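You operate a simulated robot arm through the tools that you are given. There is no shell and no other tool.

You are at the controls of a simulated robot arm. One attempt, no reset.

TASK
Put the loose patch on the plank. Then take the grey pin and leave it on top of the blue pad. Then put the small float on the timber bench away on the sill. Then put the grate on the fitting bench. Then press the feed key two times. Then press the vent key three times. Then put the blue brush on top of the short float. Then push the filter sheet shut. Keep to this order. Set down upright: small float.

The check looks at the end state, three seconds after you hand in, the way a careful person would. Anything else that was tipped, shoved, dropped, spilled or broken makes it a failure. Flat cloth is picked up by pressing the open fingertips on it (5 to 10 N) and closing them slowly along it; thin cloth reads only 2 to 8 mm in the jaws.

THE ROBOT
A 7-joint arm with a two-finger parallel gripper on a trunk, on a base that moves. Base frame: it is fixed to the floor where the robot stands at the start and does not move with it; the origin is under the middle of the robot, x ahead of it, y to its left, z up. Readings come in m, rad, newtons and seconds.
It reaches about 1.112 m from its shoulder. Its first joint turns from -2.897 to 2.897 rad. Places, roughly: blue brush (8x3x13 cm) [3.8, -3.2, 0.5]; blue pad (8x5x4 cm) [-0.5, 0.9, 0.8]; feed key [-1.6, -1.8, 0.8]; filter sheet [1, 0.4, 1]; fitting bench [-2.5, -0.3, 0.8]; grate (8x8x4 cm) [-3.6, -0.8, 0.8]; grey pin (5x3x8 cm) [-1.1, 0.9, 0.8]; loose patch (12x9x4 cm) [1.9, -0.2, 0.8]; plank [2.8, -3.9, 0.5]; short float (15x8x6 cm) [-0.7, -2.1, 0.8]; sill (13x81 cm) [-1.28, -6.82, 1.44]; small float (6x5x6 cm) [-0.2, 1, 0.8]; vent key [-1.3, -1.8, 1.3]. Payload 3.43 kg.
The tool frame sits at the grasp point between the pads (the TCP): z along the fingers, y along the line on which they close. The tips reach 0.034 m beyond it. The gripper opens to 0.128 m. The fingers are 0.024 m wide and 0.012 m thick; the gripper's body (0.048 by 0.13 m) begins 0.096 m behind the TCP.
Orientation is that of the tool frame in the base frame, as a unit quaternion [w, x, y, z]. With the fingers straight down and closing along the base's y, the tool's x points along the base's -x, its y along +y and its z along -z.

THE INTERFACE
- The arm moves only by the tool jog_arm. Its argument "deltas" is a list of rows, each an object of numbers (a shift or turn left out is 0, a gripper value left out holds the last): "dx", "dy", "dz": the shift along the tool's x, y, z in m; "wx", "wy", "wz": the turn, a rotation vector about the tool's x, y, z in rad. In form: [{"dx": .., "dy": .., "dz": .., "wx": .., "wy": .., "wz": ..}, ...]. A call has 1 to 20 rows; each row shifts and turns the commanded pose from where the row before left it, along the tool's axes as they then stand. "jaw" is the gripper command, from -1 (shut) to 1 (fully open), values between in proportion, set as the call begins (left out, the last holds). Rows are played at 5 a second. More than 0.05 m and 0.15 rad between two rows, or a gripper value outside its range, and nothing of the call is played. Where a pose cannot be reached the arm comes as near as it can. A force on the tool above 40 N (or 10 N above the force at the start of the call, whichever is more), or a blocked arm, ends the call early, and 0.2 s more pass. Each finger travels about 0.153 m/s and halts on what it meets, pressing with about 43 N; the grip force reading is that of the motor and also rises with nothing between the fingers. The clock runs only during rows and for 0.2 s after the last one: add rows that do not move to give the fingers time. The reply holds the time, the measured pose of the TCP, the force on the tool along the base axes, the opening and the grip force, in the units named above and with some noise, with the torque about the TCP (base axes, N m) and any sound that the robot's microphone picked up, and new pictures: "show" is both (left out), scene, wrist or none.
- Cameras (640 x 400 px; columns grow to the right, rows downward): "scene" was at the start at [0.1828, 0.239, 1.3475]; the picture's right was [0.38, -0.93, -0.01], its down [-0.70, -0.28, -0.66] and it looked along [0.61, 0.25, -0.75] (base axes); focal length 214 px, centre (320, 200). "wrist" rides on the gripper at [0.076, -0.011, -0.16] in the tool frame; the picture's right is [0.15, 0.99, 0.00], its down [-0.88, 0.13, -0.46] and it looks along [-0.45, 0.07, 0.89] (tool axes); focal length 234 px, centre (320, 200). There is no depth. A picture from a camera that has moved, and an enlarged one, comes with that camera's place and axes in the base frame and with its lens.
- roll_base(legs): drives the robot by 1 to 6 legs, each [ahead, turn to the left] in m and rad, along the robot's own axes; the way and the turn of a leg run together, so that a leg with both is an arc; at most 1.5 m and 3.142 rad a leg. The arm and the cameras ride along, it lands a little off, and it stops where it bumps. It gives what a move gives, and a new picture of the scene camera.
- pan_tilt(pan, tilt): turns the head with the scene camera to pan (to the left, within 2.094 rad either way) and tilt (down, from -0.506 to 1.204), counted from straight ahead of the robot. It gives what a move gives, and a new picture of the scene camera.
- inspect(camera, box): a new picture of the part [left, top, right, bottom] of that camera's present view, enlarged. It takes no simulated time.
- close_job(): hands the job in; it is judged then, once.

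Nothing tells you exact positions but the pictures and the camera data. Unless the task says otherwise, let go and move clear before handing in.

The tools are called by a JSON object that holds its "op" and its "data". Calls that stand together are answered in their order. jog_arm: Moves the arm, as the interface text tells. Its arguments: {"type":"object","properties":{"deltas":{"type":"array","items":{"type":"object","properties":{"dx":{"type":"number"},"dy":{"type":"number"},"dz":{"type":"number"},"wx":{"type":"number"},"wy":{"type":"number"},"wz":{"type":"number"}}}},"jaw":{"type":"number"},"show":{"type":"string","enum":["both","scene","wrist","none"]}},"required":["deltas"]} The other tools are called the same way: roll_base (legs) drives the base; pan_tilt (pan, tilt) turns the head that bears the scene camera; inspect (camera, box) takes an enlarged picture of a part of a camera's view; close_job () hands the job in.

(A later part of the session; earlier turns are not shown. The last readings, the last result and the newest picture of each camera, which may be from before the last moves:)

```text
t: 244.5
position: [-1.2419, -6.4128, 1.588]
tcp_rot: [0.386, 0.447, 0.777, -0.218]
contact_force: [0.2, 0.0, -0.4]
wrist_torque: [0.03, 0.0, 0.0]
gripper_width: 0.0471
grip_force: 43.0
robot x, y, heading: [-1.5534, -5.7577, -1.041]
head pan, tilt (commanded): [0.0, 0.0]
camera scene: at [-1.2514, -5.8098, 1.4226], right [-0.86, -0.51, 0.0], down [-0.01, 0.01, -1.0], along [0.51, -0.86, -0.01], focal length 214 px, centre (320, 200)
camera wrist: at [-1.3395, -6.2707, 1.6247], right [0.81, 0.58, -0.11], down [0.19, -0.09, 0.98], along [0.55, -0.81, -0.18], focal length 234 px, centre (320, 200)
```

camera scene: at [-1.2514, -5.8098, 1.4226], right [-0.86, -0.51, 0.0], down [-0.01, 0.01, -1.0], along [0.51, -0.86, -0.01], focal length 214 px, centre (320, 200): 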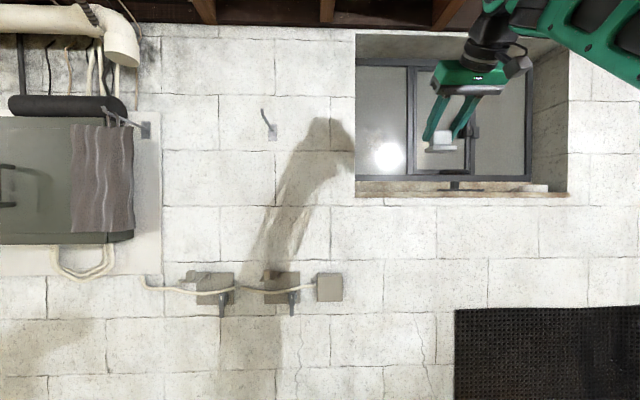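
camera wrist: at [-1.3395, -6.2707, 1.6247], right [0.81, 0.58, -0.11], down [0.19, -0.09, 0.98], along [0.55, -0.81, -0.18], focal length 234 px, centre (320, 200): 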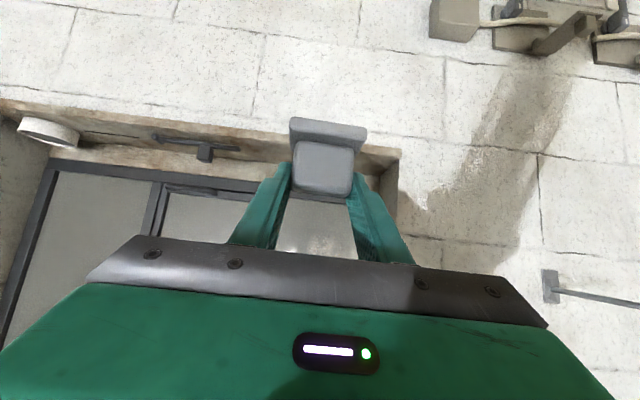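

Good: the wrist view shows the free part of the sill right below. Fix the tilt slightly and move forward over the sill.

{"op": "jog_arm", "data": {"deltas": [{"wy": 0.048}, {"dx": -0.0304, "dz": 0.0361}, {"dx": -0.0304, "dz": 0.0361}, {"dx": -0.0304, "dz": 0.0361}, {"dx": -0.0304, "dz": 0.0361}, {"dx": -0.0304, "dz": 0.0361}, {"dx": -0.0304, "dz": 0.0361}, {}]}}

{"op": "inspect", "data": {"camera": "scene", "box": [320, 30, 600, 220]}}

{"op": "inspect", "data": {"camera": "wrist", "box": [160, 60, 480, 260]}}

```text
t: 246.3
position: [-1.1201, -6.5703, 1.5261]
tcp_rot: [0.367, 0.452, 0.786, -0.207]
contact_force: [0.3, 0.5, -1.2]
wrist_torque: [0.03, 0.0, 0.05]
gripper_width: 0.047
grip_force: 43.2
out of reach, approached as far as the arm can: row 3, 4, 5, 6, 7
robot x, y, heading: [-1.5534, -5.7553, -1.038]
head pan, tilt (commanded): [0.0, 0.0]
camera scene: at [-1.2514, -5.81, 1.4226], right [-0.86, -0.51, 0.0], down [-0.01, 0.01, -1.0], along [0.51, -0.86, -0.01], focal length 214 px, centre (320, 200)
camera wrist: at [-1.2166, -6.4289, 1.5718], right [0.81, 0.58, -0.11], down [0.22, -0.13, 0.97], along [0.55, -0.8, -0.23], focal length 234 px, centre (320, 200)
```

scene: 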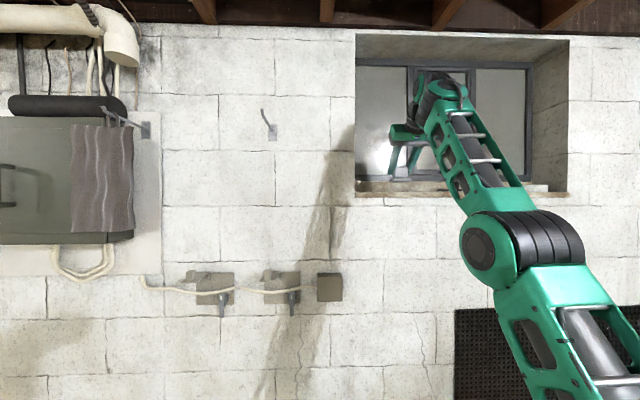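
wrist: 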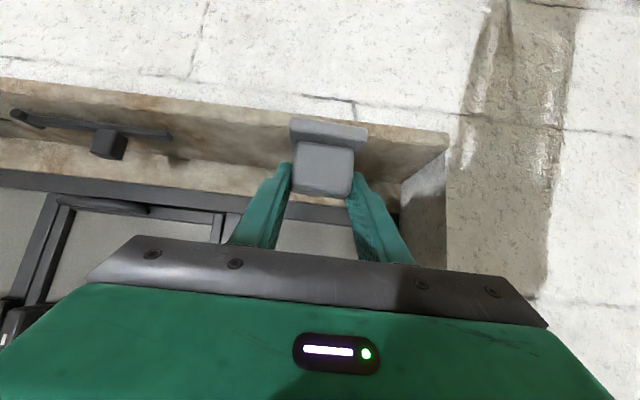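

```text
2.11 times, centred on (460, 125) of scene
camera zoom: at [-1.2514, -5.81, 1.4226], right [-0.86, -0.51, 0.0], down [-0.01, 0.01, -1.0], along [0.51, -0.86, -0.01], focal length 452 px, centre (25, 358)
```

zoom: 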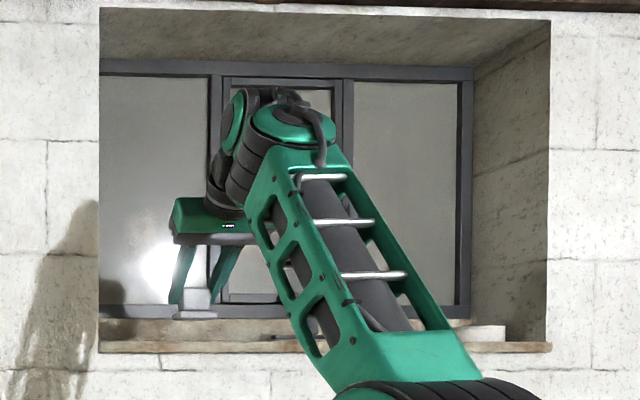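

```text
2.00 times, centred on (320, 160) of wrist
camera zoom: at [-1.2166, -6.4289, 1.5718], right [0.81, 0.58, -0.11], down [0.22, -0.13, 0.97], along [0.55, -0.8, -0.23], focal length 468 px, centre (320, 280)
```

zoom: 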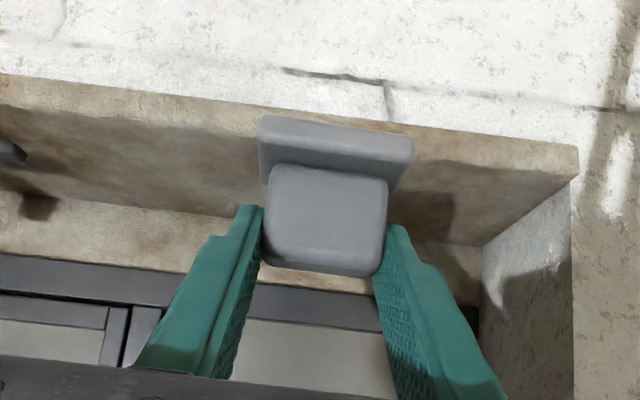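

Reach runs out ~13 cm short. I'll draw the arm back, roll the base 0.16 m closer (still clear of the trench), and try again.

{"op": "jog_arm", "data": {"deltas": [{"dx": 0.026, "dz": -0.0306}, {"dx": 0.026, "dz": -0.0306}, {"dx": 0.026, "dz": -0.0306}, {"dx": 0.026, "dz": -0.0306}, {"dx": 0.026, "dz": -0.0306}, {"dx": 0.026, "dz": -0.0306}, {}], "show": "none"}}

{"op": "roll_base", "data": {"legs": [[0.16, 0]]}}

{"op": "jog_arm", "data": {"deltas": [{}, {}], "show": "wrist"}}

```text
t: 247.9
position: [-1.2414, -6.3594, 1.52]
tcp_rot: [0.367, 0.452, 0.786, -0.207]
contact_force: [0.3, 0.7, -0.2]
wrist_torque: [0.01, 0.02, -0.02]
gripper_width: 0.0468
grip_force: 42.5
robot x, y, heading: [-1.5528, -5.7593, -1.039]
head pan, tilt (commanded): [0.0, 0.0]
```

```text
t: 249.3
position: [-1.1608, -6.499, 1.5199]
tcp_rot: [0.367, 0.454, 0.785, -0.208]
contact_force: [-0.1, 0.7, 0.1]
wrist_torque: [0.01, 0.01, -0.03]
gripper_width: 0.0469
grip_force: 42.8
robot x, y, heading: [-1.4712, -5.8944, -1.045]
head pan, tilt (commanded): [0.0, 0.0]
camera scene: at [-1.1703, -5.9485, 1.4226], right [-0.86, -0.51, 0.0], down [-0.01, 0.01, -1.0], along [0.51, -0.86, -0.01], focal length 214 px, centre (320, 200)
```

scene: 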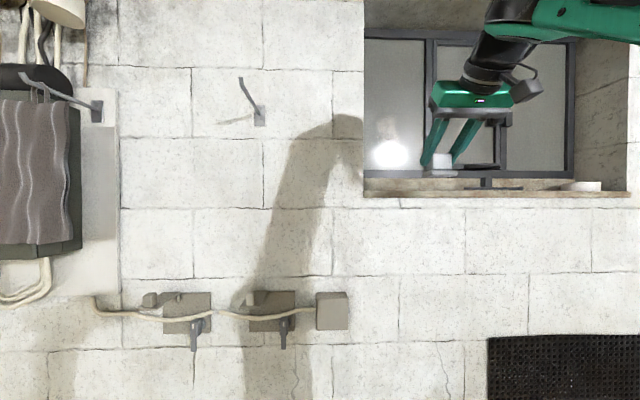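

```text
t: 249.9
position: [-1.1712, -6.4823, 1.5289]
tcp_rot: [0.372, 0.451, 0.783, -0.211]
contact_force: [0.0, -0.7, -1.1]
wrist_torque: [-0.03, -0.04, -0.02]
gripper_width: 0.0466
grip_force: 42.6
robot x, y, heading: [-1.4771, -5.899, -1.043]
head pan, tilt (commanded): [0.0, 0.0]
camera wrist: at [-1.2675, -6.341, 1.5718], right [0.81, 0.58, -0.11], down [0.21, -0.11, 0.97], along [0.55, -0.81, -0.22], focal length 234 px, centre (320, 200)
```

wrist: 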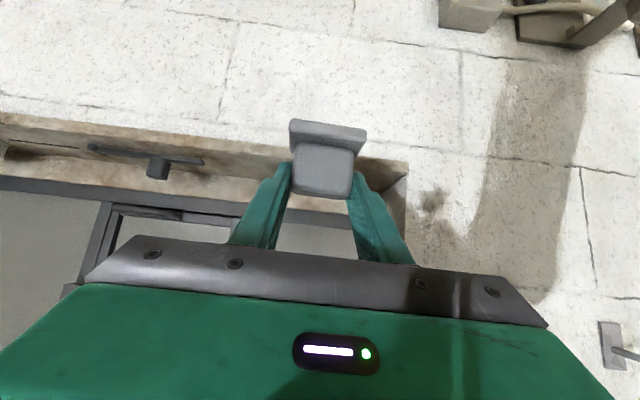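

{"op": "jog_arm", "data": {"deltas": [{"wy": 0.014}, {"dx": -0.0303, "dy": -0.003, "dz": 0.036}, {"dx": -0.0303, "dy": -0.003, "dz": 0.036}, {"dx": -0.0303, "dy": -0.003, "dz": 0.036}, {"dx": -0.0303, "dy": -0.003, "dz": 0.036}, {"dx": -0.0303, "dy": -0.003, "dz": 0.036}, {}]}}

{"op": "inspect", "data": {"camera": "wrist", "box": [160, 60, 480, 260]}}

{"op": "inspect", "data": {"camera": "scene", "box": [350, 80, 510, 210]}}

```text
t: 251.5
position: [-1.0625, -6.6948, 1.5293]
tcp_rot: [0.365, 0.453, 0.786, -0.208]
contact_force: [0.1, -0.4, -1.2]
wrist_torque: [0.0, 0.02, 0.01]
gripper_width: 0.047
grip_force: 43.3
robot x, y, heading: [-1.4746, -5.8905, -1.042]
head pan, tilt (commanded): [0.0, 0.0]
camera scene: at [-1.1699, -5.949, 1.4225], right [-0.86, -0.51, 0.0], down [-0.01, 0.01, -1.0], along [0.51, -0.86, -0.01], focal length 214 px, centre (320, 200)
camera wrist: at [-1.1591, -6.5533, 1.5748], right [0.81, 0.58, -0.11], down [0.22, -0.13, 0.97], along [0.55, -0.8, -0.23], focal length 234 px, centre (320, 200)
```

scene: 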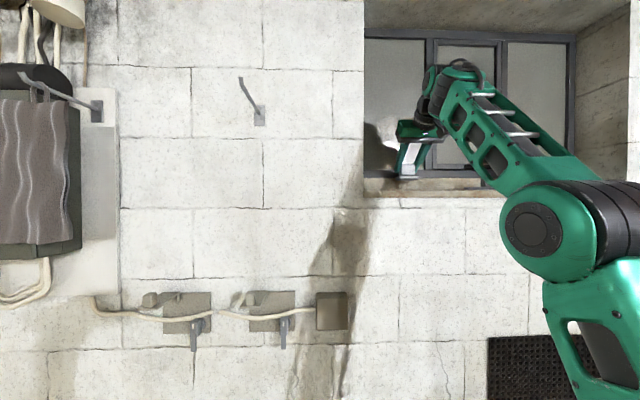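
wrist: 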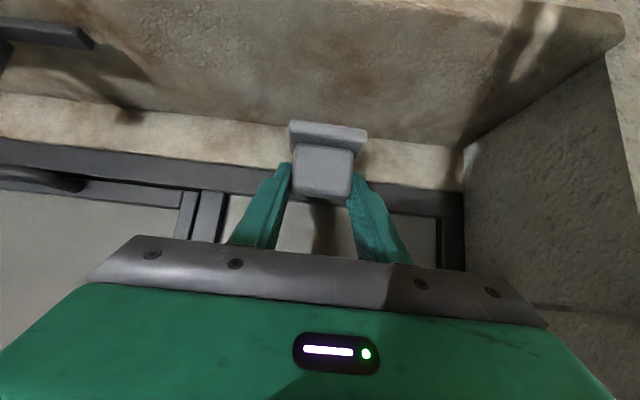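

```text
2.00 times, centred on (320, 160) of wrist
camera zoom: at [-1.1591, -6.5533, 1.5748], right [0.81, 0.58, -0.11], down [0.22, -0.13, 0.97], along [0.55, -0.8, -0.23], focal length 468 px, centre (320, 280)
```

zoom: 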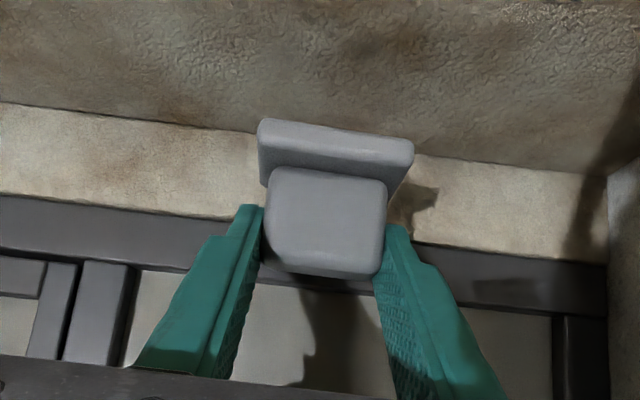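

```text
3.08 times, centred on (430, 145) of scene
camera zoom: at [-1.1699, -5.949, 1.4225], right [-0.86, -0.51, 0.0], down [-0.01, 0.01, -1.0], along [0.51, -0.86, -0.01], focal length 660 px, centre (-18, 369)
```

zoom: 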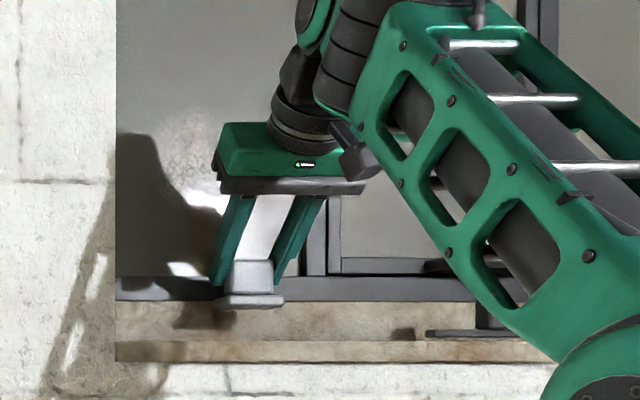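

The float is over the sill with margins front and back. Lowering slowly.

{"op": "jog_arm", "data": {"deltas": [{"dx": 0.0077, "dz": 0.0065}, {"dx": 0.0077, "dz": 0.0065}, {}], "show": "none"}}

{"op": "jog_arm", "data": {"deltas": [{"dx": 0.0031, "dz": 0.0026}, {}], "show": "none"}}

{"op": "jog_arm", "data": {"deltas": [{"dx": 0.0031, "dz": 0.0026}, {}], "show": "none"}}

{"op": "inspect", "data": {"camera": "scene", "box": [370, 130, 450, 210]}}

```text
t: 252.3
position: [-1.0648, -6.6937, 1.508]
tcp_rot: [0.367, 0.453, 0.785, -0.209]
contact_force: [-0.9, 0.6, -1.0]
wrist_torque: [0.02, -0.01, -0.02]
gripper_width: 0.0468
grip_force: 43.1
robot x, y, heading: [-1.4725, -5.8953, -1.045]
head pan, tilt (commanded): [0.0, 0.0]
```

```text
t: 252.9
position: [-1.064, -6.6937, 1.5055]
tcp_rot: [0.366, 0.453, 0.786, -0.207]
contact_force: [-0.1, 0.1, -0.3]
wrist_torque: [-0.04, 0.02, 0.0]
gripper_width: 0.047
grip_force: 42.9
robot x, y, heading: [-1.4766, -5.8952, -1.041]
head pan, tilt (commanded): [0.0, 0.0]
```

```text
t: 253.5
position: [-1.0646, -6.694, 1.5002]
tcp_rot: [0.367, 0.453, 0.786, -0.207]
contact_force: [0.0, 0.0, 0.5]
wrist_torque: [0.03, -0.03, 0.01]
gripper_width: 0.0468
grip_force: 42.9
robot x, y, heading: [-1.4763, -5.8958, -1.047]
head pan, tilt (commanded): [0.0, 0.0]
```

```text
5.00 times, centred on (410, 170) of scene
camera zoom: at [-1.1702, -5.9487, 1.4226], right [-0.86, -0.51, 0.0], down [-0.01, 0.01, -1.0], along [0.51, -0.86, -0.01], focal length 1072 px, centre (-130, 350)
```

zoom: 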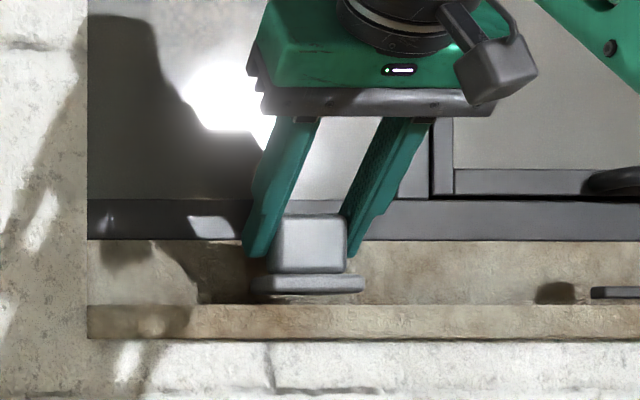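

{"op": "jog_arm", "data": {"deltas": [{"dx": 0.0023, "dz": 0.0019}, {}], "show": "none"}}

{"op": "jog_arm", "data": {"deltas": [{"dx": 0.0023, "dz": 0.0019}, {}], "show": "none"}}

{"op": "jog_arm", "data": {"deltas": [{"dx": 0.0023, "dz": 0.0019}, {}], "show": "none"}}

{"op": "inspect", "data": {"camera": "scene", "box": [370, 130, 450, 210]}}

```text
t: 254.1
position: [-1.0646, -6.6937, 1.4973]
tcp_rot: [0.366, 0.453, 0.786, -0.208]
contact_force: [-0.7, -0.5, -2.5]
wrist_torque: [-0.01, 0.01, 0.01]
gripper_width: 0.0468
grip_force: 42.9
robot x, y, heading: [-1.4757, -5.8972, -1.042]
head pan, tilt (commanded): [0.0, 0.0]
```

```text
t: 254.7
position: [-1.0641, -6.6948, 1.4951]
tcp_rot: [0.366, 0.453, 0.786, -0.208]
contact_force: [0.4, -0.4, -0.7]
wrist_torque: [0.0, 0.0, 0.0]
gripper_width: 0.0468
grip_force: 42.5
robot x, y, heading: [-1.4693, -5.8925, -1.039]
head pan, tilt (commanded): [0.0, 0.0]
```

```text
t: 255.3
position: [-1.0646, -6.6938, 1.4925]
tcp_rot: [0.367, 0.453, 0.785, -0.209]
contact_force: [-0.3, -1.0, -1.6]
wrist_torque: [0.0, 0.01, 0.02]
gripper_width: 0.0469
grip_force: 43.0
robot x, y, heading: [-1.4729, -5.8943, -1.045]
head pan, tilt (commanded): [0.0, 0.0]
```

```text
5.00 times, centred on (410, 170) of scene
camera zoom: at [-1.1702, -5.9487, 1.4226], right [-0.86, -0.51, 0.0], down [-0.01, 0.01, -1.0], along [0.51, -0.86, -0.01], focal length 1072 px, centre (-130, 350)
```

zoom: 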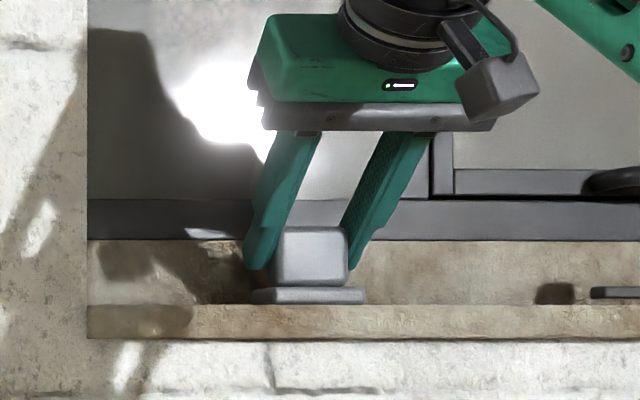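

{"op": "jog_arm", "data": {"deltas": [{"dx": 0.0015, "dz": 0.0013}, {}], "show": "none"}}

{"op": "jog_arm", "data": {"deltas": [{"dx": 0.0015, "dz": 0.0013}, {}], "show": "none"}}

{"op": "jog_arm", "data": {"deltas": [{"dx": 0.0015, "dz": 0.0013}, {}], "show": "none"}}

```text
t: 255.9
position: [-1.0654, -6.6939, 1.4905]
tcp_rot: [0.368, 0.452, 0.785, -0.208]
contact_force: [1.6, -2.8, 10.7]
wrist_torque: [-0.43, 0.18, 0.1]
gripper_width: 0.0466
grip_force: 43.2
robot x, y, heading: [-1.4735, -5.8968, -1.043]
head pan, tilt (commanded): [0.0, 0.0]
```

```text
t: 256.5
position: [-1.0662, -6.6919, 1.4906]
tcp_rot: [0.368, 0.453, 0.785, -0.209]
contact_force: [3.3, -6.7, 32.6]
wrist_torque: [-0.44, -0.02, 0.01]
gripper_width: 0.0472
grip_force: 43.1
robot x, y, heading: [-1.4735, -5.8961, -1.039]
head pan, tilt (commanded): [0.0, 0.0]
```

```text
t: 257.1
position: [-1.0651, -6.6924, 1.4871]
tcp_rot: [0.368, 0.453, 0.785, -0.209]
contact_force: [0.9, -1.0, 34.0]
wrist_torque: [-0.33, 0.13, -0.01]
gripper_width: 0.0469
grip_force: 43.1
robot x, y, heading: [-1.4679, -5.8971, -1.036]
head pan, tilt (commanded): [0.0, 0.0]
```

Contact made. Ease up 2 mm, open, then withdraw straight back/up.

{"op": "jog_arm", "data": {"deltas": [{"dx": -0.0018, "dz": -0.0015}, {}], "show": "none"}}

{"op": "jog_arm", "data": {"deltas": [{}, {}, {}], "jaw": 0.1, "show": "wrist"}}

{"op": "inspect", "data": {"camera": "scene", "box": [370, 130, 450, 210]}}

```text
t: 257.7
position: [-1.0656, -6.6939, 1.4883]
tcp_rot: [0.366, 0.453, 0.786, -0.207]
contact_force: [-1.5, 4.8, 13.2]
wrist_torque: [-0.18, 0.07, -0.04]
gripper_width: 0.0469
grip_force: 42.5
robot x, y, heading: [-1.4733, -5.8947, -1.041]
head pan, tilt (commanded): [0.0, 0.0]
```

```text
t: 258.5
position: [-1.0646, -6.6949, 1.4881]
tcp_rot: [0.366, 0.454, 0.786, -0.208]
contact_force: [0.3, -0.1, -1.2]
wrist_torque: [0.0, 0.01, -0.02]
gripper_width: 0.0703
grip_force: 0.2
robot x, y, heading: [-1.4702, -5.8963, -1.04]
head pan, tilt (commanded): [0.0, 0.0]
camera wrist: at [-1.1613, -6.553, 1.5334], right [0.81, 0.58, -0.11], down [0.22, -0.13, 0.97], along [0.55, -0.8, -0.23], focal length 234 px, centre (320, 200)
```

wrist: 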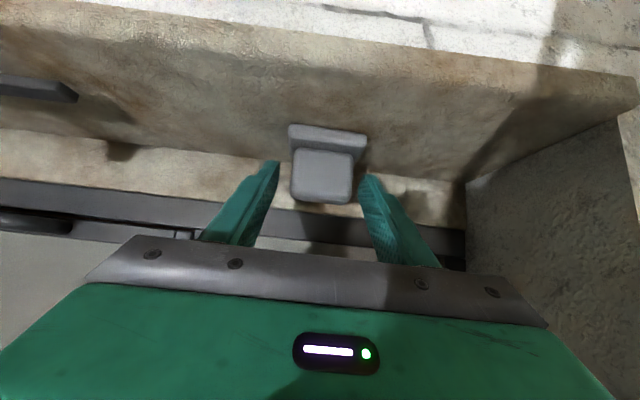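

```text
5.00 times, centred on (410, 170) of scene
camera zoom: at [-1.1702, -5.9486, 1.4226], right [-0.86, -0.51, 0.0], down [-0.01, 0.01, -1.0], along [0.51, -0.86, -0.01], focal length 1072 px, centre (-130, 350)
```

zoom: 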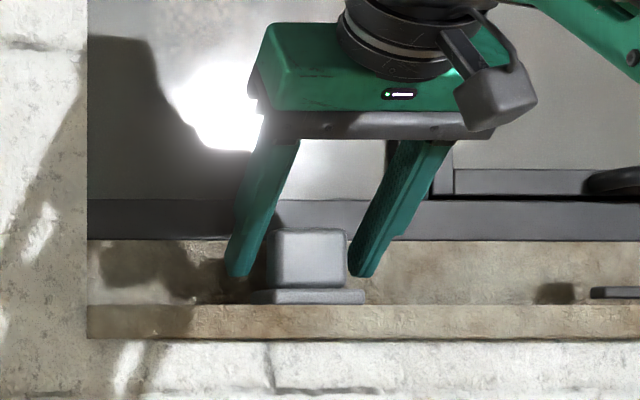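

The small float stands upright on the sill. Withdrawing the arm up and back, then restoring the vertical tool.

{"op": "jog_arm", "data": {"deltas": [{"dx": -0.0306, "dz": -0.0258}, {"dx": -0.0306, "dz": -0.0258}, {"dx": 0.0282, "dz": -0.0335}, {"dx": 0.0282, "dz": -0.0335}, {"dx": 0.0282, "dz": -0.0335}, {"dx": 0.0282, "dz": -0.0335}, {"dx": 0.0282, "dz": -0.0335}, {"dx": 0.0282, "dz": -0.0335}, {"dx": 0.0282, "dz": -0.0335}, {}]}}

{"op": "inspect", "data": {"camera": "scene", "box": [340, 110, 600, 220]}}

```text
t: 260.9
position: [-1.4271, -6.4726, 1.5438]
tcp_rot: [0.267, 0.682, 0.601, -0.32]
contact_force: [1.4, -1.5, -0.4]
wrist_torque: [0.03, 0.11, -0.13]
gripper_width: 0.0704
grip_force: 0.1
out of reach, approached as far as the arm can: row 2, 9
robot x, y, heading: [-1.4713, -5.8901, -1.043]
head pan, tilt (commanded): [0.0, 0.0]
stopped in row 10: the arm was blocked; the commanded pose is now the measured one
camera scene: at [-1.1691, -5.9494, 1.4223], right [-0.86, -0.51, 0.0], down [-0.01, 0.01, -1.0], along [0.51, -0.86, -0.01], focal length 214 px, centre (320, 200)
camera wrist: at [-1.4147, -6.3033, 1.5903], right [0.99, -0.04, -0.13], down [0.12, -0.25, 0.96], along [-0.07, -0.97, -0.24], focal length 234 px, centre (320, 200)
```

scene: 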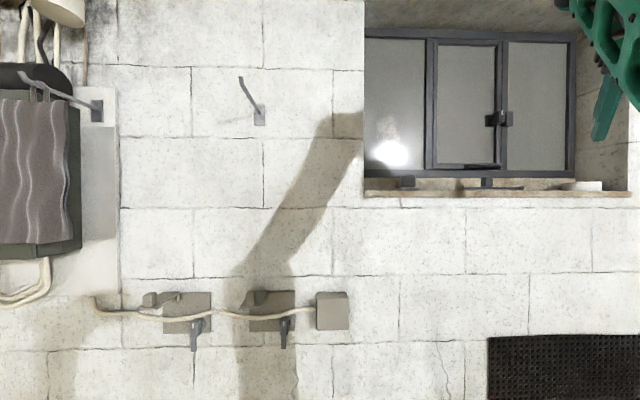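
wrist: 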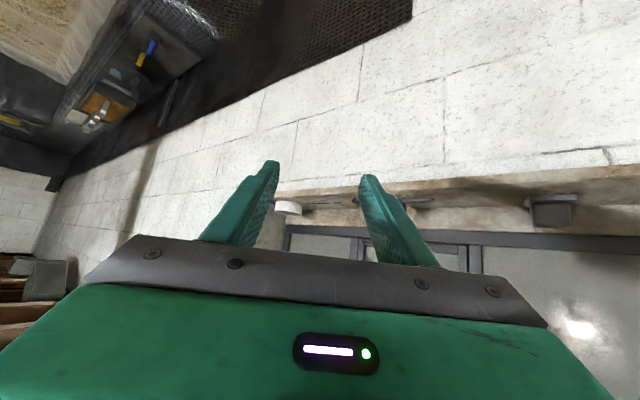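

```text
2.46 times, centred on (470, 165) of scene
camera zoom: at [-1.1691, -5.9494, 1.4223], right [-0.86, -0.51, 0.0], down [-0.01, 0.01, -1.0], along [0.51, -0.86, -0.01], focal length 528 px, centre (-49, 286)
```

zoom: 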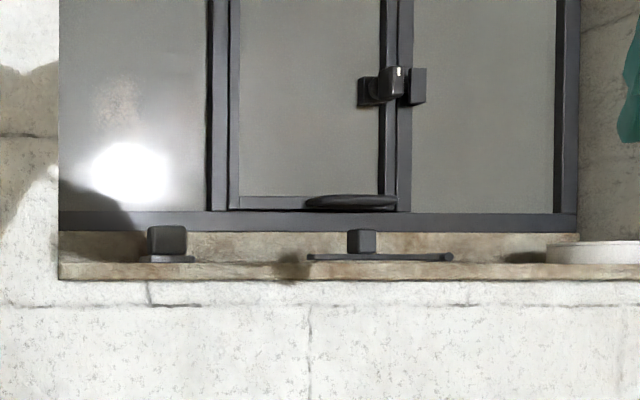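

The float stands fine on the sill; the arm folded awkwardly near its own base. I'll back the base away from the wall first, then straighten the tool.

{"op": "roll_base", "data": {"legs": [[-0.7, 0]]}}

{"op": "jog_arm", "data": {"deltas": [{"wy": 0.1}, {"wy": 0.1}, {"wy": 0.1}, {"wy": 0.1}, {"wy": 0.1}, {"wy": 0.1}, {"wy": 0.1}, {"wy": 0.1}, {}]}}

```text
t: 264.8
position: [-1.7799, -5.8731, 1.5426]
tcp_rot: [0.266, 0.684, 0.599, -0.32]
contact_force: [-0.1, -0.8, -0.4]
wrist_torque: [0.01, 0.0, 0.01]
gripper_width: 0.0706
grip_force: 0.1
robot x, y, heading: [-1.8226, -5.2934, -1.045]
head pan, tilt (commanded): [0.0, 0.0]
camera scene: at [-1.5213, -5.3486, 1.4226], right [-0.86, -0.5, 0.0], down [-0.01, 0.01, -1.0], along [0.5, -0.86, -0.01], focal length 214 px, centre (320, 200)
```

scene: 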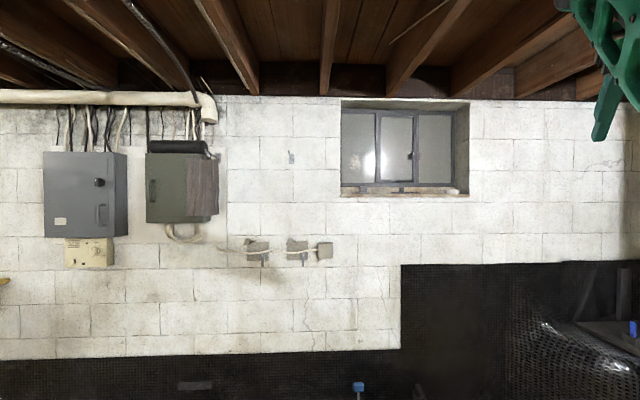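

```text
t: 265.8
position: [-1.7998, -5.8441, 1.553]
tcp_rot: [0.157, 0.725, 0.639, -0.201]
contact_force: [-0.1, -1.9, -1.0]
wrist_torque: [0.1, 0.08, -0.06]
gripper_width: 0.0704
grip_force: 0.1
out of reach, approached as far as the arm can: row 4, 5
robot x, y, heading: [-1.8214, -5.2941, -1.04]
head pan, tilt (commanded): [0.0, 0.0]
stopped in row 5: the force on the tool passed its limit at 256 N (the readings are from after the stop); the commanded pose is now the measured one
camera scene: at [-1.5206, -5.3495, 1.4224], right [-0.86, -0.5, 0.0], down [-0.01, 0.01, -1.0], along [0.5, -0.86, -0.01], focal length 214 px, centre (320, 200)
camera wrist: at [-1.789, -5.7002, 1.6552], right [0.99, -0.01, -0.1], down [0.08, -0.56, 0.83], along [-0.06, -0.83, -0.55], focal length 234 px, centre (320, 200)
```

scene: 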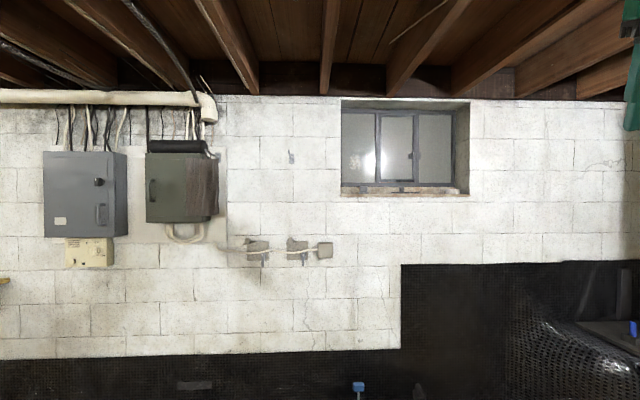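
wrist: 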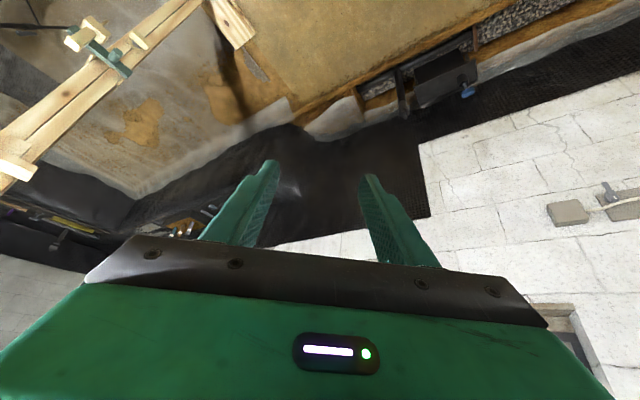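

{"op": "jog_arm", "data": {"deltas": [{"dx": 0.0234, "dy": 0.024, "dz": 0.0293}, {"dx": 0.0234, "dy": 0.024, "dz": 0.0293}, {"dx": 0.0234, "dy": 0.024, "dz": 0.0293}, {"dx": 0.0234, "dy": 0.024, "dz": 0.0293}, {"dx": 0.0234, "dy": 0.024, "dz": 0.0293}, {"dx": 0.0234, "dy": 0.024, "dz": 0.0293}, {"dx": 0.0234, "dy": 0.024, "dz": 0.0293}, {"dx": 0.0234, "dy": 0.024, "dz": 0.0293}, {"dx": 0.0234, "dy": 0.024, "dz": 0.0293}, {"dx": 0.0234, "dy": 0.024, "dz": 0.0293}, {"dx": 0.0234, "dy": 0.024, "dz": 0.0293}, {"dx": 0.0234, "dy": 0.024, "dz": 0.0293}, {}]}}

```text
t: 268.6
position: [-1.5219, -5.8273, 1.2277]
tcp_rot: [0.155, 0.736, 0.63, -0.195]
contact_force: [-0.2, 0.2, -0.4]
wrist_torque: [0.03, 0.01, 0.01]
gripper_width: 0.0704
grip_force: 0.1
out of reach, approached as far as the arm can: row 5, 6, 7, 8, 9
robot x, y, heading: [-1.8239, -5.2961, -1.04]
head pan, tilt (commanded): [0.0, 0.0]
camera scene: at [-1.5213, -5.3486, 1.4226], right [-0.86, -0.5, 0.0], down [-0.01, 0.01, -1.0], along [0.5, -0.86, -0.01], focal length 214 px, centre (320, 200)
camera wrist: at [-1.5098, -5.6847, 1.3316], right [1.0, -0.03, -0.09], down [0.06, -0.57, 0.82], along [-0.07, -0.82, -0.56], focal length 234 px, centre (320, 200)
```

scene: 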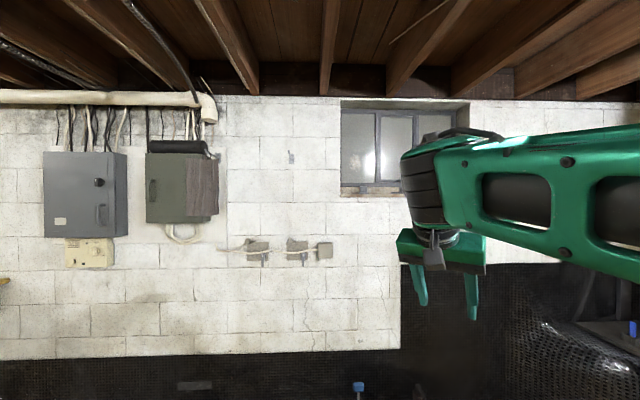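
wrist: 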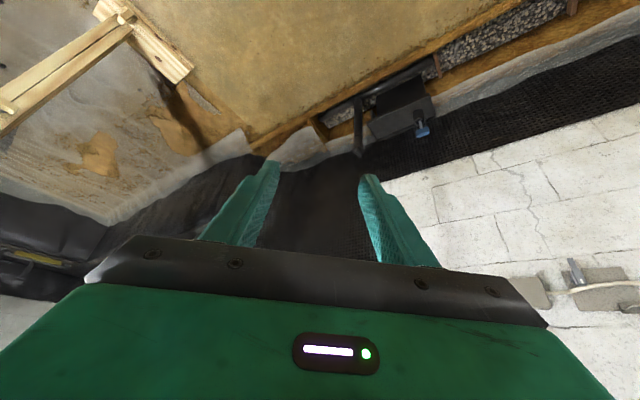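

{"op": "jog_arm", "data": {"deltas": [{"wy": 0.126, "wx": -0.004}, {"wy": 0.126, "wx": -0.004}, {"wy": 0.126, "wx": -0.005}, {"wy": 0.125, "wx": -0.005}, {"wz": -0.138}, {"wz": -0.138}, {"wz": -0.138}, {"wz": -0.138}, {"wz": -0.138}, {"dz": 0.04}, {"dz": 0.04}, {}], "show": "scene"}}

```text
t: 271.2
position: [-1.5189, -5.8349, 1.1462]
tcp_rot: [0.012, 0.494, 0.869, -0.024]
contact_force: [-0.8, 1.0, 0.3]
wrist_torque: [-0.01, 0.0, -0.01]
gripper_width: 0.0705
grip_force: 0.2
out of reach, approached as far as the arm can: row 3
robot x, y, heading: [-1.8228, -5.2934, -1.038]
head pan, tilt (commanded): [0.0, 0.0]
camera scene: at [-1.5213, -5.3486, 1.4226], right [-0.86, -0.5, 0.0], down [-0.01, 0.01, -1.0], along [0.5, -0.86, -0.01], focal length 214 px, centre (320, 200)
```

scene: 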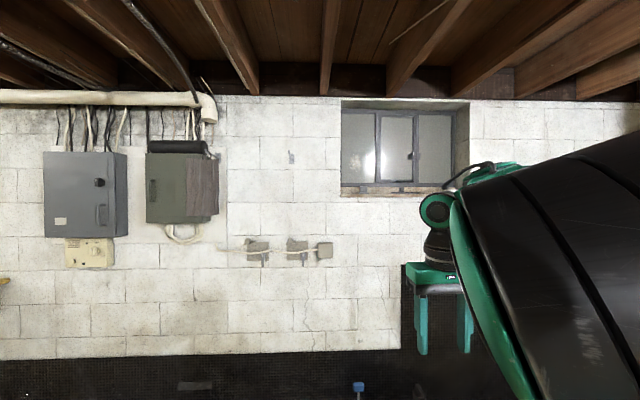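

Arm restored. Now driving back across the board toward the fitting bench side for the grate.

{"op": "roll_base", "data": {"legs": [[0, 2.818], [1.216, 0], [0, 0.321], [1.2, 0], [1.1, 0]]}}

{"op": "pan_tilt", "data": {"pan": -0.1, "tilt": 0.55}}

```text
t: 297.2
position: [-3.5444, -1.5586, 1.1483]
tcp_rot: [-0.024, 0.869, -0.494, -0.011]
contact_force: [0.5, 0.2, -0.3]
wrist_torque: [-0.01, -0.01, -0.01]
gripper_width: 0.0706
grip_force: 0.0
robot x, y, heading: [-3.239, -2.1007, 2.097]
head pan, tilt (commanded): [0.0, 0.0]
camera scene: at [-3.5423, -2.0477, 1.4226], right [0.86, 0.5, 0.0], down [0.01, -0.01, -1.0], along [-0.5, 0.86, -0.01], focal length 214 px, centre (320, 200)
```

scene: 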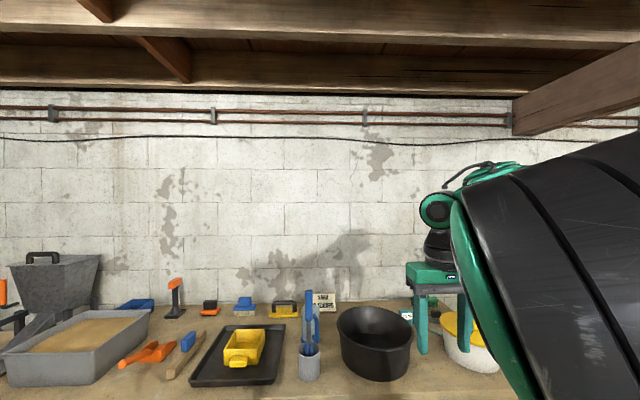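

```text
t: 298.2
position: [-3.5378, -1.5705, 1.1558]
tcp_rot: [-0.028, 0.869, -0.494, -0.018]
contact_force: [0.0, -0.5, 0.2]
wrist_torque: [0.01, -0.01, 0.0]
gripper_width: 0.0704
grip_force: 0.1
robot x, y, heading: [-3.2379, -2.1016, 2.096]
head pan, tilt (commanded): [-0.099, 0.55]
camera scene: at [-3.534, -2.0444, 1.372], right [0.91, 0.41, 0.0], down [0.22, -0.48, -0.85], along [-0.35, 0.77, -0.53], focal length 214 px, centre (320, 200)
```

scene: 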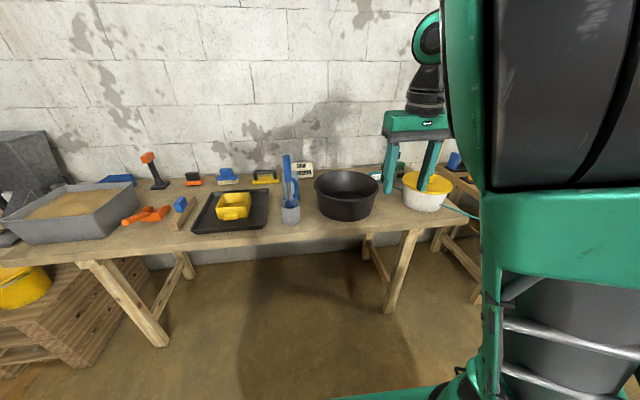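

{"op": "inspect", "data": {"camera": "scene", "box": [290, 130, 490, 255]}}

{"op": "pan_tilt", "data": {"pan": -0.6, "tilt": 0.5}}

```text
3.20 times, centred on (390, 192) of scene
camera zoom: at [-3.534, -2.0444, 1.372], right [0.91, 0.41, 0.0], down [0.22, -0.48, -0.85], along [-0.35, 0.77, -0.53], focal length 686 px, centre (96, 224)
```

zoom: 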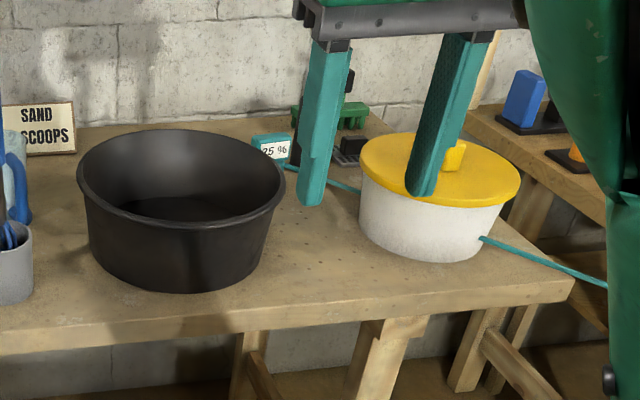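

```text
t: 299.1
position: [-3.5366, -1.5697, 1.1554]
tcp_rot: [-0.027, 0.868, -0.495, -0.018]
contact_force: [0.0, 0.5, 0.4]
wrist_torque: [-0.01, 0.04, -0.02]
gripper_width: 0.0707
grip_force: 0.0
robot x, y, heading: [-3.2386, -2.1014, 2.102]
head pan, tilt (commanded): [-0.6, 0.499]
camera scene: at [-3.4902, -2.0353, 1.3767], right [1.0, -0.07, 0.01], down [-0.03, -0.49, -0.87], along [0.07, 0.87, -0.49], focal length 214 px, centre (320, 200)
```

scene: 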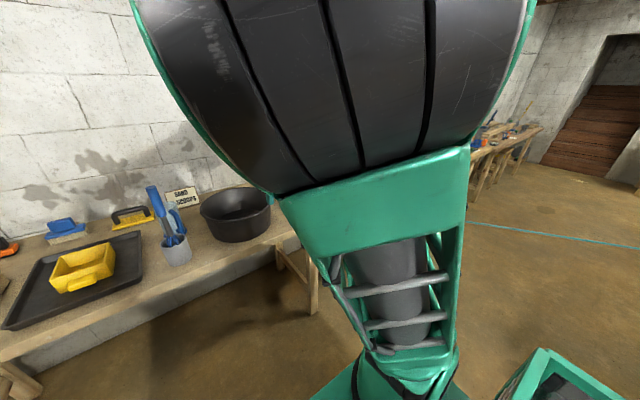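

The elbow is in an awkward pose blocking my view. I'll extend the arm forward and level the tool to bring it back to a natural posture.

{"op": "jog_arm", "data": {"deltas": [{"dx": -0.045, "wx": -0.006, "wy": 0.012}, {"dx": -0.045, "wx": -0.006, "wy": 0.012}, {"dx": -0.045, "wx": -0.006, "wy": 0.012}, {"dx": -0.045, "wx": -0.006, "wy": 0.012}, {"dx": -0.045, "wx": -0.005, "wy": 0.01}, {"dx": -0.045}, {}]}}

```text
t: 300.8
position: [-3.677, -1.3409, 1.1629]
tcp_rot: [0.0, 0.871, -0.492, 0.0]
contact_force: [-1.9, -0.9, 0.7]
wrist_torque: [0.14, -0.19, -0.01]
gripper_width: 0.0705
grip_force: 0.0
robot x, y, heading: [-3.2382, -2.101, 2.096]
head pan, tilt (commanded): [-0.6, 0.499]
camera scene: at [-3.491, -2.0359, 1.3765], right [1.0, -0.07, 0.01], down [-0.03, -0.49, -0.87], along [0.07, 0.87, -0.49], focal length 214 px, centre (320, 200)
camera wrist: at [-3.6296, -1.401, 1.3231], right [-0.77, -0.63, 0.0], down [-0.56, 0.69, 0.46], along [-0.29, 0.35, -0.89], focal length 234 px, centre (320, 200)
```

scene: 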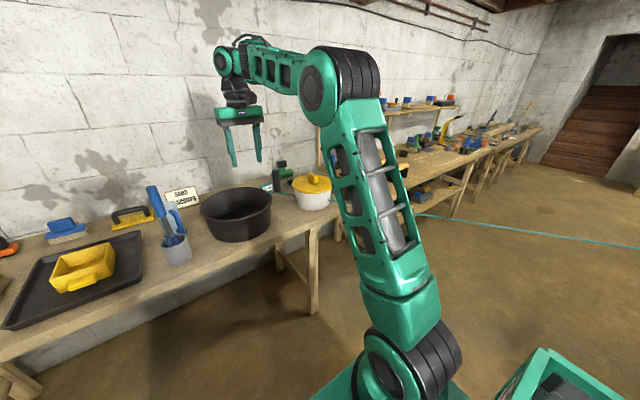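
wrist: 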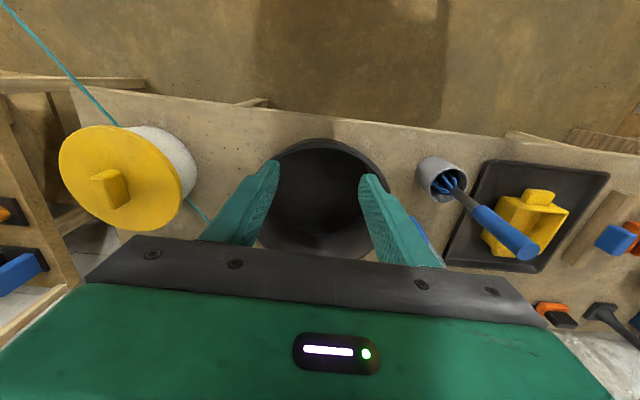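

{"op": "inspect", "data": {"camera": "scene", "box": [220, 120, 360, 208]}}

{"op": "pan_tilt", "data": {"pan": -0.4, "tilt": 0.5}}

{"op": "inspect", "data": {"camera": "scene", "box": [300, 110, 500, 235]}}

```text
4.55 times, centred on (290, 164) of scene
camera zoom: at [-3.491, -2.0359, 1.3765], right [1.0, -0.07, 0.01], down [-0.03, -0.49, -0.87], along [0.07, 0.87, -0.49], focal length 975 px, centre (456, 364)
```

zoom: 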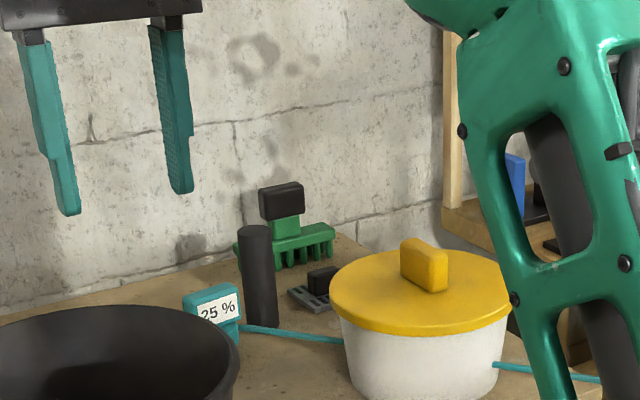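

```text
t: 301.5
position: [-3.6764, -1.3388, 1.1628]
tcp_rot: [0.0, 0.87, -0.494, 0.001]
contact_force: [-0.1, -0.1, 1.3]
wrist_torque: [0.02, -0.03, -0.02]
gripper_width: 0.0704
grip_force: 0.1
robot x, y, heading: [-3.2407, -2.1018, 2.101]
head pan, tilt (commanded): [-0.4, 0.499]
camera scene: at [-3.5083, -2.0356, 1.3766], right [0.99, 0.13, 0.01], down [0.07, -0.49, -0.87], along [-0.11, 0.87, -0.49], focal length 214 px, centre (320, 200)
```

scene: 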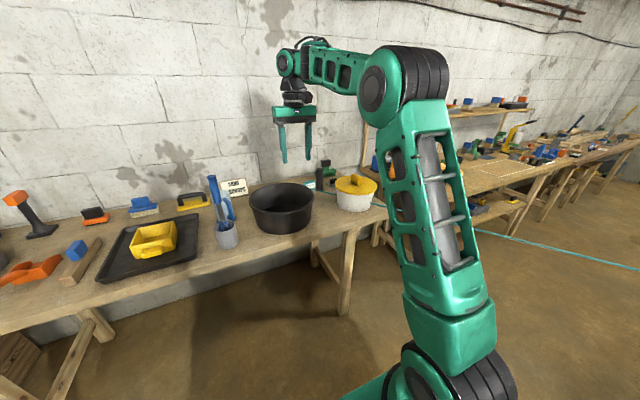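

```text
3.20 times, centred on (400, 172) of scene
camera zoom: at [-3.5083, -2.0356, 1.3766], right [0.99, 0.13, 0.01], down [0.07, -0.49, -0.87], along [-0.11, 0.87, -0.49], focal length 686 px, centre (64, 288)
```

zoom: 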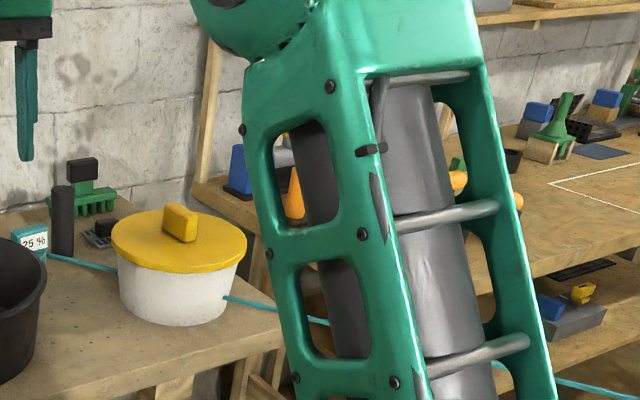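

Found it: the grey lattice with a black knob behind the pot, near (-3.6, -0.8). Rolling 0.4 m closer to the bench.

{"op": "roll_base", "data": {"legs": [[0.4, 0]]}}

{"op": "jog_arm", "data": {"deltas": [{}, {}], "show": "both"}}

```text
t: 304.0
position: [-3.8739, -0.9936, 1.162]
tcp_rot: [0.0, 0.869, -0.495, 0.002]
contact_force: [-0.2, 0.3, 0.5]
wrist_torque: [0.0, 0.0, 0.0]
gripper_width: 0.0705
grip_force: 0.0
robot x, y, heading: [-3.4369, -1.754, 2.098]
head pan, tilt (commanded): [-0.4, 0.499]
camera scene: at [-3.7085, -1.6909, 1.3766], right [0.99, 0.13, 0.01], down [0.07, -0.49, -0.87], along [-0.11, 0.87, -0.49], focal length 214 px, centre (320, 200)
```

scene: 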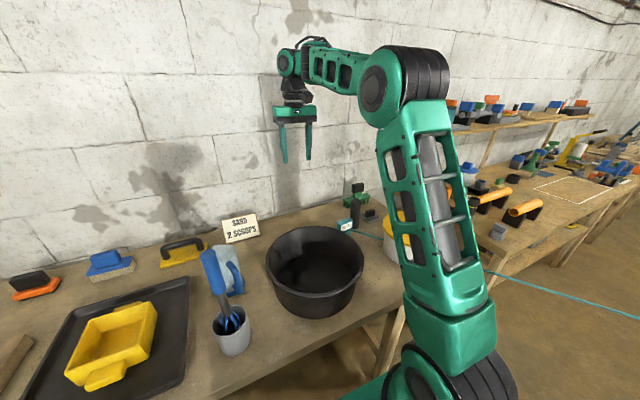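

```text
t: 304.6
position: [-3.8659, -1.0066, 1.1739]
tcp_rot: [-0.002, 0.869, -0.495, -0.005]
contact_force: [-0.3, -0.5, 0.1]
wrist_torque: [0.02, 0.0, -0.03]
gripper_width: 0.0706
grip_force: 0.0
robot x, y, heading: [-3.4355, -1.7567, 2.098]
head pan, tilt (commanded): [-0.4, 0.499]
camera scene: at [-3.7085, -1.691, 1.3766], right [0.99, 0.13, 0.01], down [0.07, -0.49, -0.87], along [-0.11, 0.87, -0.49], focal length 214 px, centre (320, 200)
camera wrist: at [-3.8179, -1.0685, 1.3329], right [-0.78, -0.63, 0.0], down [-0.56, 0.69, 0.47], along [-0.29, 0.36, -0.89], focal length 234 px, centre (320, 200)
```

scene: 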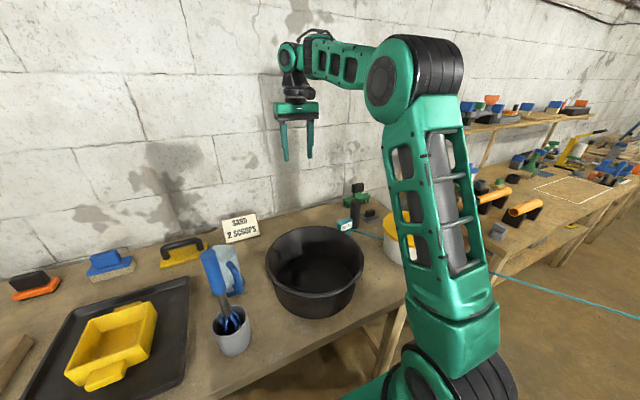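
wrist: 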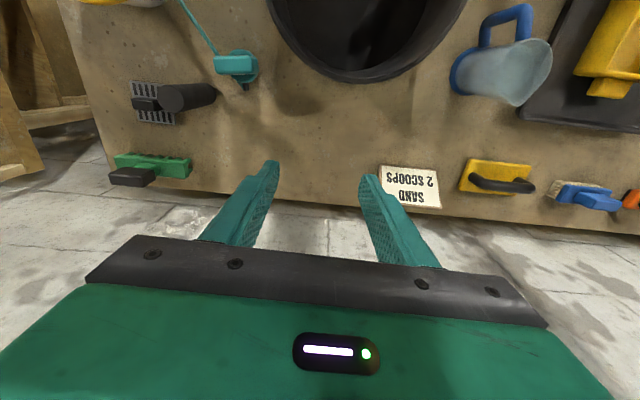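

{"op": "jog_arm", "data": {"deltas": [{"dx": -0.0036, "dy": -0.0422, "dz": 0.01}, {"dx": -0.0036, "dy": -0.0422, "dz": 0.01}, {"dx": -0.0036, "dy": -0.0422, "dz": 0.01}, {"dx": -0.0036, "dy": -0.0422, "dz": 0.01}, {"dx": -0.0036, "dy": -0.0422, "dz": 0.01}, {"dx": -0.0036, "dy": -0.0422, "dz": 0.01}, {"dx": -0.0036, "dy": -0.0422, "dz": 0.01}, {"dx": -0.0036, "dy": -0.0422, "dz": 0.01}, {}]}}

{"op": "inspect", "data": {"camera": "wrist", "box": [220, 60, 420, 185]}}

```text
t: 306.6
position: [-3.5912, -0.8093, 1.0953]
tcp_rot: [-0.003, 0.869, -0.495, -0.004]
contact_force: [-1.0, -0.1, 0.5]
wrist_torque: [0.0, -0.02, -0.03]
gripper_width: 0.0705
grip_force: 0.1
robot x, y, heading: [-3.4377, -1.7604, 2.097]
head pan, tilt (commanded): [-0.4, 0.499]
camera scene: at [-3.7085, -1.6909, 1.3766], right [0.99, 0.13, 0.01], down [0.07, -0.49, -0.87], along [-0.11, 0.87, -0.49], focal length 214 px, centre (320, 200)
camera wrist: at [-3.5433, -0.871, 1.2534], right [-0.78, -0.63, 0.0], down [-0.56, 0.69, 0.47], along [-0.29, 0.36, -0.89], focal length 234 px, centre (320, 200)
```

scene: 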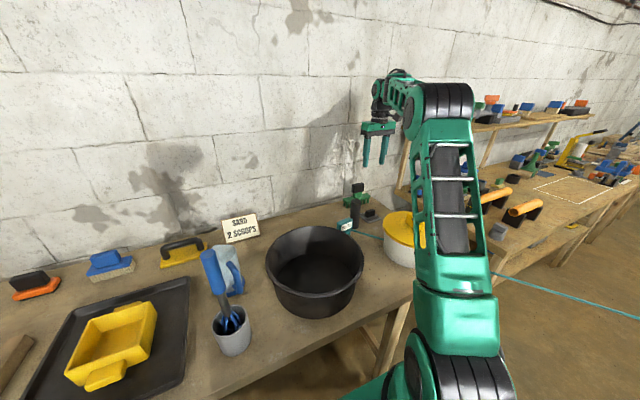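
wrist: 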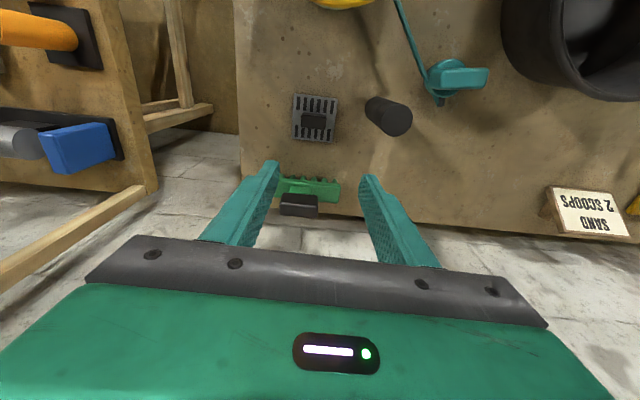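

```text
3.20 times, centred on (320, 122) of wrist
camera zoom: at [-3.5433, -0.871, 1.2534], right [-0.78, -0.63, 0.0], down [-0.56, 0.69, 0.47], along [-0.29, 0.36, -0.89], focal length 749 px, centre (320, 448)
```

zoom: 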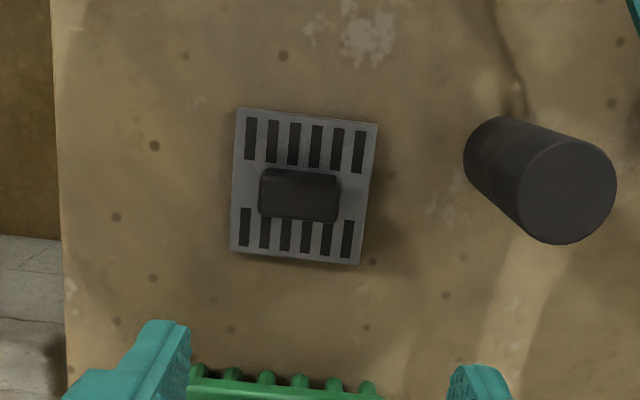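

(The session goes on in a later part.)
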